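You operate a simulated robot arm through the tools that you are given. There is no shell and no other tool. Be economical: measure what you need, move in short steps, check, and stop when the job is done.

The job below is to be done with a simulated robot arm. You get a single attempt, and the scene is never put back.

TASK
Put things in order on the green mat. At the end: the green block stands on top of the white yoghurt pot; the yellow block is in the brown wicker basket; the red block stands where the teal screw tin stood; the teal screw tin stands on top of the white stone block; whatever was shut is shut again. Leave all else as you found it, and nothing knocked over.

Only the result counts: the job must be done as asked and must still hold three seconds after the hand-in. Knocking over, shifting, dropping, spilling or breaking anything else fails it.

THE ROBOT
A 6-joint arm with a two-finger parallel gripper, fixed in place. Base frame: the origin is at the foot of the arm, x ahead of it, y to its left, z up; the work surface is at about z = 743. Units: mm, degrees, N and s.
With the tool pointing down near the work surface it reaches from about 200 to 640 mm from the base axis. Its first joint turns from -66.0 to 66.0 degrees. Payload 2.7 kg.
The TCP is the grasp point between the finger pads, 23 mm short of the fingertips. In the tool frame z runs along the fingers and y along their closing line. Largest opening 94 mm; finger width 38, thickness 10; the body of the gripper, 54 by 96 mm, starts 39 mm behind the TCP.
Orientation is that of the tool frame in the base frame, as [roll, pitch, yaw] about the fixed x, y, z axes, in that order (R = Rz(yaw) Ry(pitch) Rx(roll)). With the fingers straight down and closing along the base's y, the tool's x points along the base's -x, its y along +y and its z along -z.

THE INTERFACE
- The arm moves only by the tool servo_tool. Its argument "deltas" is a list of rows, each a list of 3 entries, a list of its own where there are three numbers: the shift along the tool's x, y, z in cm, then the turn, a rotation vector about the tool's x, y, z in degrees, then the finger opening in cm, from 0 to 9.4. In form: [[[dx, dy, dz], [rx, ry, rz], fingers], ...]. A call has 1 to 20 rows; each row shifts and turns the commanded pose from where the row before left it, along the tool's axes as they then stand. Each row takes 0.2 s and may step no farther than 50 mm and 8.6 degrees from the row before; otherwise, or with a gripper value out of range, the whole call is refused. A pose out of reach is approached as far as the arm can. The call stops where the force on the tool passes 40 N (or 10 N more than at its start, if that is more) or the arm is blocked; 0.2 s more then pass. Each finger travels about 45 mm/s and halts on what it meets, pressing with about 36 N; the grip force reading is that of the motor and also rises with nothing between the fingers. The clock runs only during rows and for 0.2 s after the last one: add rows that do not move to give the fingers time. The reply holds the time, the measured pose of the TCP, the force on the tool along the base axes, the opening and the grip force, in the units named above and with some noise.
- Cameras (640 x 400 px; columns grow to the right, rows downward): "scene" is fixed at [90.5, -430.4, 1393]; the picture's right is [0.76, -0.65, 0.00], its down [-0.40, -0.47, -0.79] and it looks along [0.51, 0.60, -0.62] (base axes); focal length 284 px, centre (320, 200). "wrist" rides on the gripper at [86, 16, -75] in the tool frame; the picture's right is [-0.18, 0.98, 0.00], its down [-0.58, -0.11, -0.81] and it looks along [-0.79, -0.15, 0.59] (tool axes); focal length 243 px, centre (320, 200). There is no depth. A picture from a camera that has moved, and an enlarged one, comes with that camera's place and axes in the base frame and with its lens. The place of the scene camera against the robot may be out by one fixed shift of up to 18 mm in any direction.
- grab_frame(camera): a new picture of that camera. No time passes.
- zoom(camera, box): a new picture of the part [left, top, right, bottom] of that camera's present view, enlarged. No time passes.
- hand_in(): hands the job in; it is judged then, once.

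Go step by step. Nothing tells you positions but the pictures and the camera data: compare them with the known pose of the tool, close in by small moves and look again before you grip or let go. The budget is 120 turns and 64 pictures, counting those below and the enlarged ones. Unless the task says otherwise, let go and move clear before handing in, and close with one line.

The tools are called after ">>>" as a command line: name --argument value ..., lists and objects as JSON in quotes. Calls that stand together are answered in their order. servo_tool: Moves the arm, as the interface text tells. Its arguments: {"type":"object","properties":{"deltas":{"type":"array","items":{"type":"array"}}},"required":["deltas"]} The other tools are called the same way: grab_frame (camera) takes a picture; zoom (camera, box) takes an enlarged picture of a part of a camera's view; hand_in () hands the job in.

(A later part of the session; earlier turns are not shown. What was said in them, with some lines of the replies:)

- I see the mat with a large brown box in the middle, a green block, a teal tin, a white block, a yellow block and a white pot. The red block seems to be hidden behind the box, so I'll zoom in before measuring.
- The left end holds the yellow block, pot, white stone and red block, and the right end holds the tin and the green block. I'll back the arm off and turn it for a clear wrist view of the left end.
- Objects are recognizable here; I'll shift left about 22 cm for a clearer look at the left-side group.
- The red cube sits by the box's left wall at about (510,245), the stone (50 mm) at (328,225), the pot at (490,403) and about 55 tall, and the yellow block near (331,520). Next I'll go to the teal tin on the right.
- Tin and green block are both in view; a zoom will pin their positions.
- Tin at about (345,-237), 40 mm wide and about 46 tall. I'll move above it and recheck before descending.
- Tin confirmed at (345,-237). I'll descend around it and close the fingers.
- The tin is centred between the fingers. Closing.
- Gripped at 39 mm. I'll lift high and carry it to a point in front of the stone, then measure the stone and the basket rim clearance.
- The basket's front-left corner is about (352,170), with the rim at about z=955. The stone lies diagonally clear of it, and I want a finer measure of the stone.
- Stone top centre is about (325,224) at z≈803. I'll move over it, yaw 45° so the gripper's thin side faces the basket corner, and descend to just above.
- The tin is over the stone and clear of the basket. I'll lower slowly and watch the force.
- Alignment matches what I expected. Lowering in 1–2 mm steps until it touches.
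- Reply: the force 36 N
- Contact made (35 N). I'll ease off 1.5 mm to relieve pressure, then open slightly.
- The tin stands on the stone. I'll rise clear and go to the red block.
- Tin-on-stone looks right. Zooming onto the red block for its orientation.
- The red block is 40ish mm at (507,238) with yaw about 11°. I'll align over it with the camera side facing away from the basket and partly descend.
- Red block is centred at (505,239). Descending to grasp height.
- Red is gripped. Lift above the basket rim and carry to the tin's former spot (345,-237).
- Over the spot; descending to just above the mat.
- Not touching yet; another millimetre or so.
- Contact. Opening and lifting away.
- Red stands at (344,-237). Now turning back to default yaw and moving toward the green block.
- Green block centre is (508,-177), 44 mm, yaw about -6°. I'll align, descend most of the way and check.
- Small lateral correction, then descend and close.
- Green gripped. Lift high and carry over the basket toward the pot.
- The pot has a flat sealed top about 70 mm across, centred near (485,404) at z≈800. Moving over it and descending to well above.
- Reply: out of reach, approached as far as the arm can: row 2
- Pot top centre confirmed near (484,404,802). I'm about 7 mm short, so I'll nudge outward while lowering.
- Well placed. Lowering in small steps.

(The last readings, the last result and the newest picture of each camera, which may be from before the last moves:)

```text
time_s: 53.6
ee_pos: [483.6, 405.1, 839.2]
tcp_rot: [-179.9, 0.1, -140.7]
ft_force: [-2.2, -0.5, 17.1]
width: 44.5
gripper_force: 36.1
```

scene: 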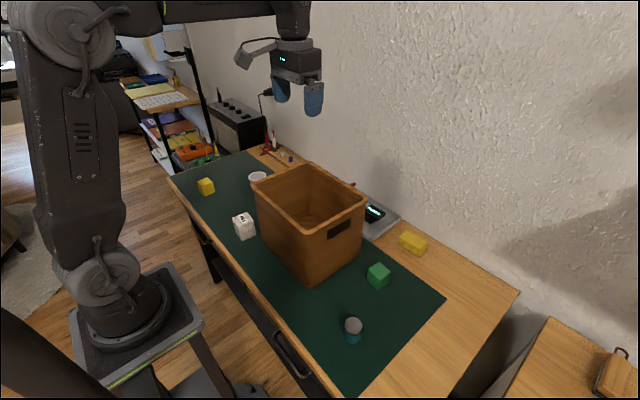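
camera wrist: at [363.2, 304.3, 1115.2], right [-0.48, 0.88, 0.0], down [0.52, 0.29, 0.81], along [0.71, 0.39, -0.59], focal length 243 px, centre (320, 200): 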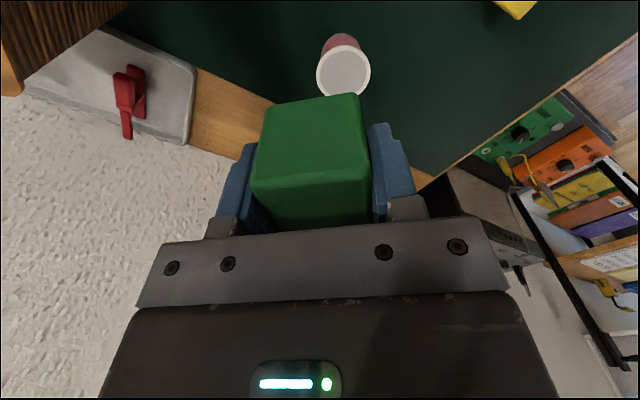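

Contact at about 17 N. Ease a touch, open, and rise.

>>> servo_tool --deltas '[[[0, 0, -0.05], [0, 0, 0], 3], [[0, 0, 0], [0, 0, 0], 4.6], [[0, 0, 0], [0, 0, 0], 5.5], [[0, 0, 0], [0, 0, 0], 7], [[0, 0, 0], [0, 0, 0], 8], [[0, 0, 0], [0, 0, 0], 8]]'

>>> zoom --camera "wrist" --box '[160, 0, 480, 200]'

```text
time_s: 55.0
ee_pos: [482.7, 403.5, 838.8]
tcp_rot: [-180.0, 0.0, -140.6]
ft_force: [0.0, 0.6, -0.1]
width: 79.9
gripper_force: 0.1
```

```text
2.00 times, centred on (320, 100) of wrist
camera zoom: at [404.9, 361.5, 913.8], right [-0.48, 0.88, 0.0], down [0.52, 0.28, 0.81], along [0.71, 0.39, -0.59], focal length 485 px, centre (320, 400)
```

zoom: 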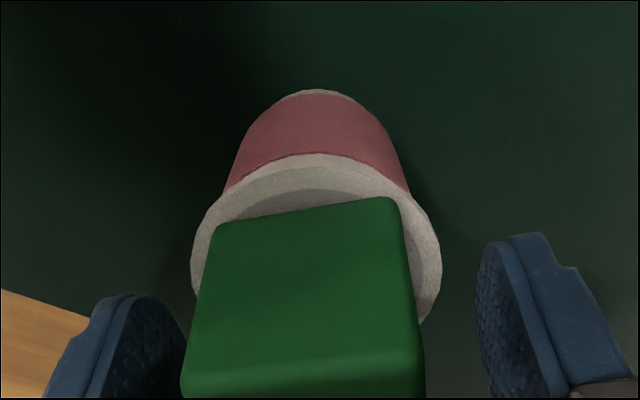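

The green block rests on the pot. Rising straight up, then moving to view the yellow block.

>>> servo_tool --deltas '[[[0, 0, -1], [0, 0, 0], 8], [[0, 0, -3], [0, 0, 0], 8], [[0, 0, -4], [0, 0, 0], 9.4], [[2.93, 3.6, -1.5], [0, 0, 0], 9.4], [[2.93, 3.6, -1.5], [0, 0, 0], 9.4], [[2.93, 3.6, -1.5], [0, 0, 0], 9.4], [[2.93, 3.6, -1.5], [0, 0, 0], 9.4], [[0, 0, 0], [0, 0, -6], 9.4], [[0, 0, 0], [0, 0, -6], 9.4], [[0, 0, 0], [0, 0, -6], 9.4], [[0, 0, 0], [0, 0, 0], 9.4]]'

>>> grab_frame --camera "wrist"

>>> zoom --camera "scene" --box '[160, 110, 320, 230]'

```text
time_s: 57.4
ee_pos: [300.2, 441.0, 977.9]
tcp_rot: [180.0, 0.0, -122.6]
ft_force: [0.5, 0.5, -0.2]
width: 93.6
gripper_force: 0.1
```

```text
25 pictures are left
camera wrist: at [239.9, 377.2, 1053.9], right [-0.73, 0.68, 0.0], down [0.4, 0.43, 0.81], along [0.55, 0.59, -0.59], focal length 243 px, centre (320, 200)
```

wrist: 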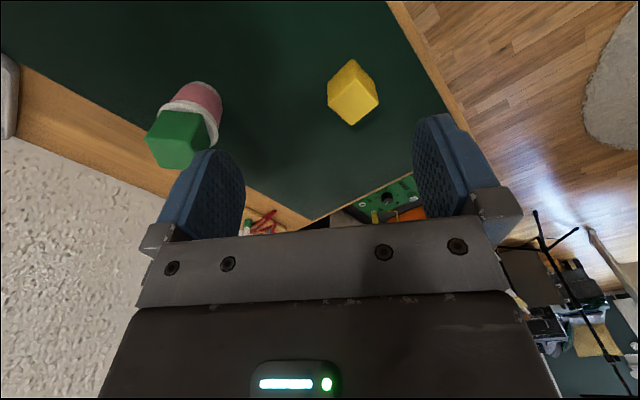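

```text
3.33 times, centred on (240, 170) of scene
camera zoom: at [90.5, -430.4, 1393.0], right [0.76, -0.65, 0.0], down [-0.4, -0.47, -0.79], along [0.51, 0.6, -0.62], focal length 945 px, centre (587, 300)
```

zoom: 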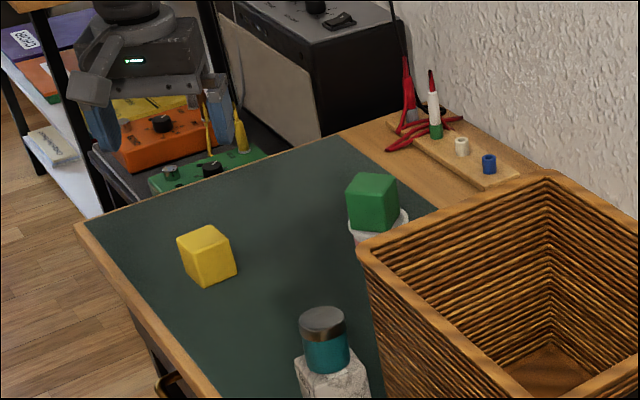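

>>> zoom --camera "wrist" --box '[300, 40, 410, 140]'

```text
4.00 times, centred on (355, 90) of wrist
camera zoom: at [239.9, 377.2, 1053.9], right [-0.73, 0.68, 0.0], down [0.4, 0.43, 0.81], along [0.55, 0.59, -0.59], focal length 970 px, centre (180, 640)
```

zoom: 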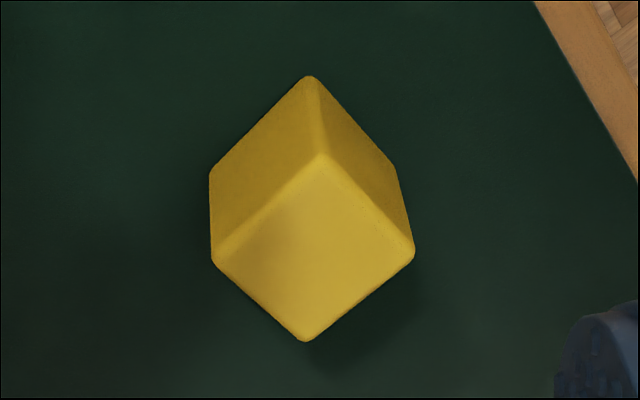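

Yellow block is at (325,527), 43 mm, yaw about 4°. I'll rotate so the fingers close along x, move over it and lower partway.

>>> servo_tool --deltas '[[[0, 0, 0], [0, 0, -7.3], 9.4], [[0, 0, 0], [0, 0, -7.3], 9.4], [[0, 0, 0], [0, 0, -7.3], 9.4], [[0, 0, 0], [0, 0, -7.3], 9.4], [[0, 0, 0], [0, 0, -7.3], 9.4], [[-2.1, -0.78, 3], [0, 0, 0], 9.4], [[-2.1, -0.78, 3], [0, 0, 0], 9.4], [[-2.1, -0.78, 3], [0, 0, 0], 9.4], [[-2.1, -0.78, 2], [0, 0, 0], 9.4], [[0, 0, 0], [0, 0, 0], 9.4]]'

>>> grab_frame --camera "wrist"

```text
time_s: 59.6
ee_pos: [326.6, 526.9, 867.2]
tcp_rot: [179.9, -0.1, -86.1]
ft_force: [0.1, -0.3, -0.3]
width: 94.3
gripper_force: 0.1
```

```text
22 pictures are left
camera wrist: at [314.9, 439.9, 943.8], right [-0.99, 0.12, 0.0], down [0.07, 0.59, 0.81], along [0.1, 0.8, -0.59], focal length 243 px, centre (320, 200)
```

wrist: 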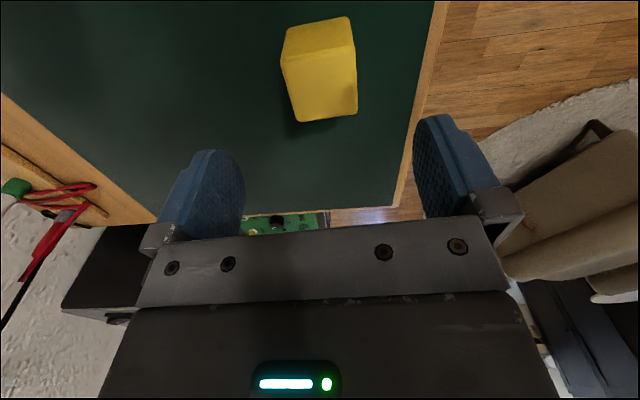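

Centred. Descend and grip.

>>> servo_tool --deltas '[[[0, 0.1, 4], [0, 0, 0], 9.4], [[0, 0, 3.5], [0, 0, 0], 9.4], [[0, 0, 1.9], [0, 0, 0], 9.4], [[0, 0, 0], [0, 0, 0], 9.4], [[0, 0, 0], [0, 0, 0], 3], [[0, 0, 0], [0, 0, 0], 3], [[0, 0, 0], [0, 0, 0], 3], [[0, 0, 0], [0, 0, 0], 3], [[0, 0, 0], [0, 0, 0], 3]]'

```text
time_s: 61.6
ee_pos: [324.7, 527.5, 774.4]
tcp_rot: [180.0, -0.1, -86.2]
ft_force: [-0.8, 0.4, -0.7]
width: 44.6
gripper_force: 36.1
```

Gripped. Lift and carry over the basket.

>>> servo_tool --deltas '[[[0, 0, -2], [0, 0, 0], 3], [[0, 0, -4.5], [0, 0, 0], 3], [[0, 0, -4.5], [0, 0, 0], 3], [[0, 0, -4], [0, 0, 0], 3], [[4.54, -0.9, -1.25], [0, 0, 0], 3], [[4.54, -0.9, -1.25], [0, 0, 0], 3], [[4.54, -0.9, -1.25], [0, 0, 0], 3], [[4.54, -0.9, -1.25], [0, 0, 0], 3], [[4.54, -0.9, -1.25], [0, 0, 0], 3], [[4.54, -0.9, -1.25], [0, 0, 0], 3], [[4.54, -0.9, -1.25], [0, 0, 0], 3], [[4.54, -0.9, -1.25], [0, 0, 0], 3], [[4.54, -0.9, -1.25], [0, 0, 0], 3], [[4.54, -0.9, -1.25], [0, 0, 0], 3], [[0, 0, 0], [0, 0, -3], 3], [[0, 0, 0], [0, 0, 0], 3]]'

>>> grab_frame --camera "wrist"

>>> grab_frame --camera "scene"

```text
time_s: 65.0
ee_pos: [445.3, 80.1, 1049.4]
tcp_rot: [179.9, -0.2, -83.1]
ft_force: [0.0, 0.1, -0.6]
width: 44.3
gripper_force: 35.8
```

```text
21 pictures are left
camera wrist: at [439.0, -7.6, 1125.3], right [-1.0, 0.07, 0.0], down [0.04, 0.59, 0.81], along [0.05, 0.8, -0.59], focal length 243 px, centre (320, 200)
```

wrist: 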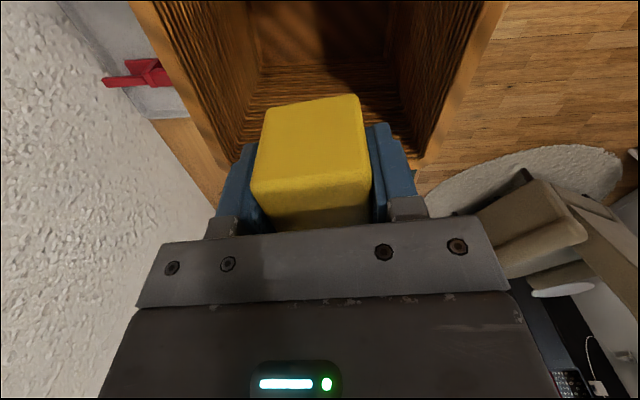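

```text
20 pictures are left
```

scene: 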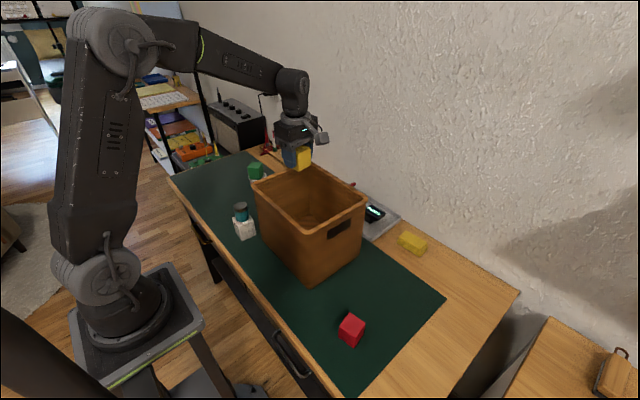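

Positions match: basket interior x≈352–530, y up to about 160. I'll shift slightly and lower into the basket partway, then check clearance.

>>> servo_tool --deltas '[[[-1.0, 0.2, 0], [0, 0, 0], 3], [[0, 0, 4], [0, 0, 0], 3], [[0, 0, 4], [0, 0, 0], 3], [[0, 0, 4], [0, 0, 0], 3], [[0, 0, 4], [0, 0, 0], 3], [[0, 0, 2], [0, 0, 0], 3], [[0, 0, 0], [0, 0, 0], 3]]'

>>> zoom --camera "scene" --box '[230, 90, 390, 220]'

>>> grab_frame --camera "wrist"

```text
time_s: 66.6
ee_pos: [442.1, 88.9, 868.0]
tcp_rot: [180.0, -0.1, -83.1]
ft_force: [0.9, 0.2, -0.8]
width: 44.4
gripper_force: 36.3
```

```text
3.08 times, centred on (310, 155) of scene
camera zoom: at [90.5, -430.4, 1393.0], right [0.76, -0.65, 0.0], down [-0.4, -0.47, -0.79], along [0.51, 0.6, -0.62], focal length 873 px, centre (351, 338)
```

zoom: 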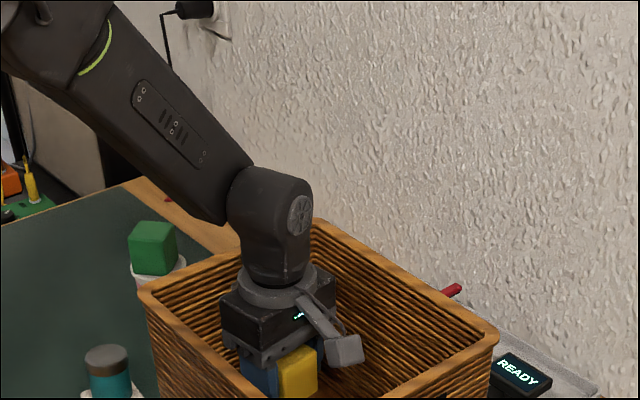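

```text
18 pictures are left
camera wrist: at [435.8, 2.1, 943.6], right [-1.0, 0.07, 0.0], down [0.04, 0.59, 0.81], along [0.05, 0.8, -0.59], focal length 243 px, centre (320, 200)
```

wrist: 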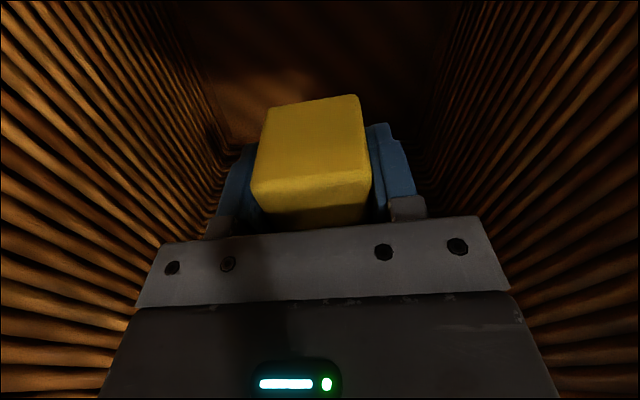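

Good clearance all round. Lower another 4 cm and check.

>>> servo_tool --deltas '[[[0, 0, 2], [0, 0, 0], 3], [[0, 0, 2], [0, 0, 0], 3], [[0, 0, 0], [0, 0, 0], 3]]'

>>> zoom --camera "scene" --box '[230, 110, 390, 220]'

>>> grab_frame --camera "wrist"

```text
time_s: 67.4
ee_pos: [442.0, 90.2, 828.7]
tcp_rot: [-180.0, -0.2, -83.2]
ft_force: [-0.4, 0.4, -1.0]
width: 44.4
gripper_force: 36.1
```

```text
3.64 times, centred on (310, 165) of scene
camera zoom: at [90.5, -430.4, 1393.0], right [0.76, -0.65, 0.0], down [-0.4, -0.47, -0.79], along [0.51, 0.6, -0.62], focal length 1031 px, centre (356, 327)
```

zoom: 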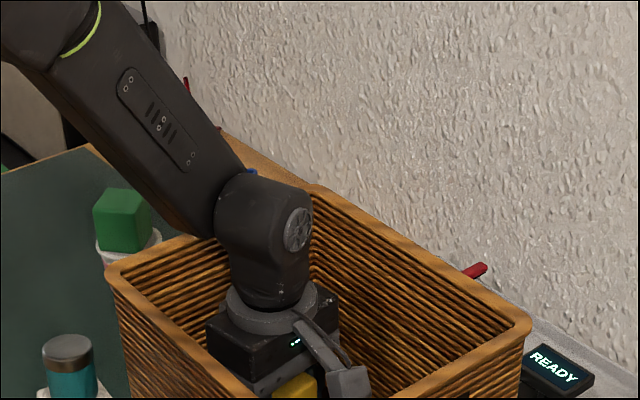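

```text
16 pictures are left
camera wrist: at [435.5, 2.1, 904.3], right [-1.0, 0.07, 0.0], down [0.04, 0.59, 0.81], along [0.05, 0.8, -0.59], focal length 243 px, centre (320, 200)
```

wrist: 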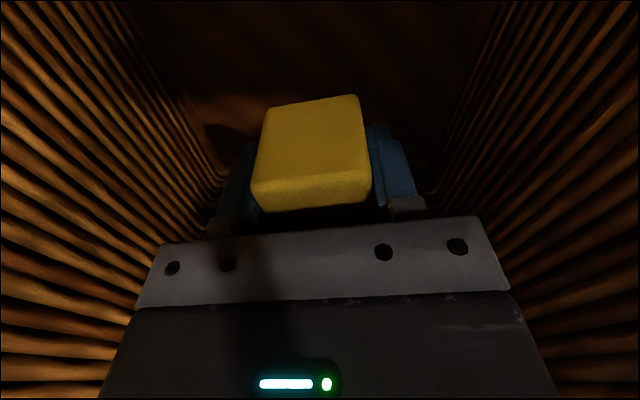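

Forearm rises steeply over the front wall, so there is still room. Two more centimetres.

>>> servo_tool --deltas '[[[0, 0, 1], [0, 0, 0], 3], [[0, 0, 1], [0, 0, 0], 3], [[0, 0, 0], [0, 0, 0], 3]]'

>>> zoom --camera "scene" --box '[230, 110, 390, 220]'

```text
time_s: 68.2
ee_pos: [441.4, 90.7, 809.2]
tcp_rot: [180.0, -0.1, -83.2]
ft_force: [1.0, 0.2, -1.5]
width: 44.7
gripper_force: 36.3
```

```text
3.64 times, centred on (310, 165) of scene
camera zoom: at [90.5, -430.4, 1393.0], right [0.76, -0.65, 0.0], down [-0.4, -0.47, -0.79], along [0.51, 0.6, -0.62], focal length 1031 px, centre (356, 327)
```

zoom: 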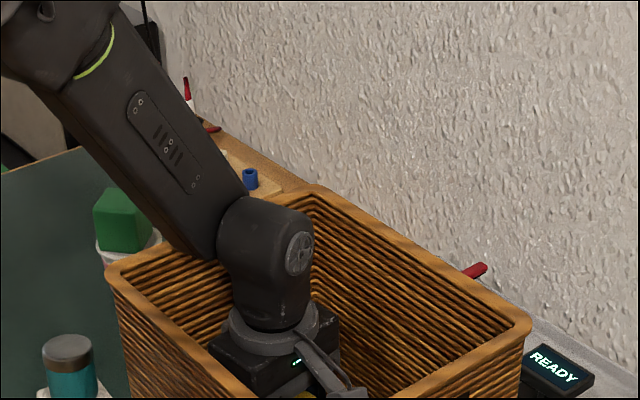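

The block is about 2 cm above the basket floor with no contact force. Opening just enough to release, then rising straight out.

>>> servo_tool --deltas '[[[0, 0, 0], [0, 0, 0], 4.8], [[0, 0, 0], [0, 0, 0], 6], [[0, 0, 0], [0, 0, 0], 6.5], [[0, 0, 0], [0, 0, 0], 6.5], [[0, 0, 0], [0, 0, 0], 6.5], [[0, 0, -2], [0, 0, 0], 6.5], [[0, 0, -4], [0, 0, 0], 6.5], [[0, 0, -4], [0, 0, 0], 6.5], [[0, 0, -4], [0, 0, 0], 6.5], [[0, 0, -4], [0, 0, 0], 6.5], [[0, 0, -4], [0, 0, 0], 6.5], [[0, 0, -4], [0, 0, 0], 6.5], [[0, 0, -4], [0, 0, 0], 6.5], [[0, 0, 0], [0, 0, 0], 6.5]]'

>>> grab_frame --camera "scene"

>>> zoom --camera "wrist" --box '[160, 0, 480, 200]'

```text
time_s: 71.2
ee_pos: [443.0, 89.5, 1110.5]
tcp_rot: [-180.0, -0.1, -83.2]
ft_force: [-0.6, 1.3, 0.0]
width: 65.1
gripper_force: 0.1
```

```text
14 pictures are left
```

scene: 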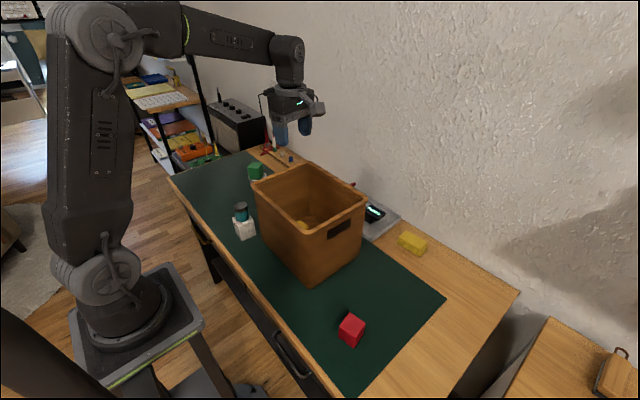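

```text
2.00 times, centred on (320, 100) of wrist
camera zoom: at [436.1, 1.6, 1186.0], right [-1.0, 0.07, 0.0], down [0.04, 0.59, 0.81], along [0.05, 0.8, -0.59], focal length 485 px, centre (320, 400)
```

zoom: 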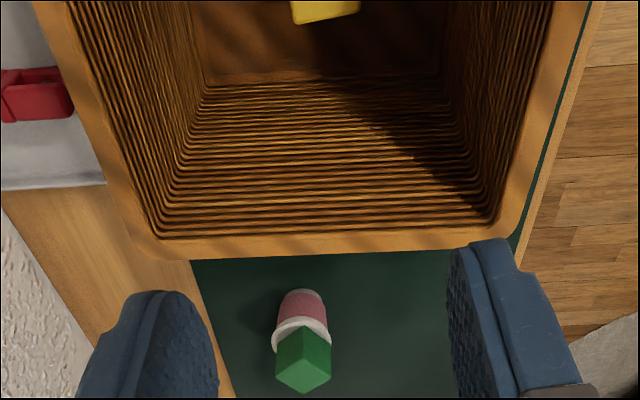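

Yellow lies in the basket and everything else looks in place. One last close check of the whole mat.

>>> zoom --camera "scene" --box '[160, 140, 460, 400]'

```text
1.54 times, centred on (310, 270) of scene
camera zoom: at [90.5, -430.4, 1393.0], right [0.76, -0.65, 0.0], down [-0.4, -0.47, -0.79], along [0.51, 0.6, -0.62], focal length 436 px, centre (335, 92)
```

zoom: 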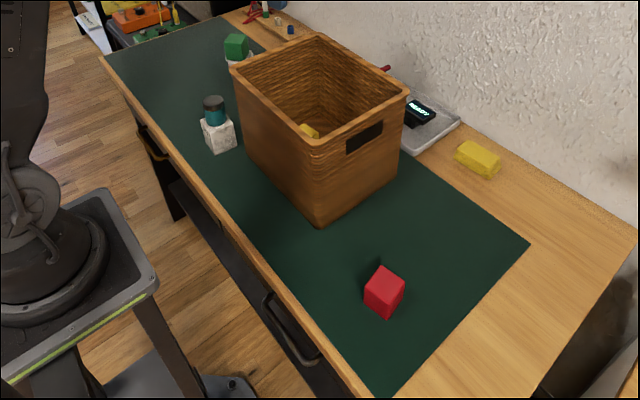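

All four placements hold, nothing else has moved, and the gripper is clear. Handing in.

>>> hand_in

```text
The job is handed in.
```

The job is handed in: the green block is on the pot, the yellow block in the basket, the red block on the tin's old spot, the tin on the stone, and I opened nothing, so whatever was shut stayed shut.
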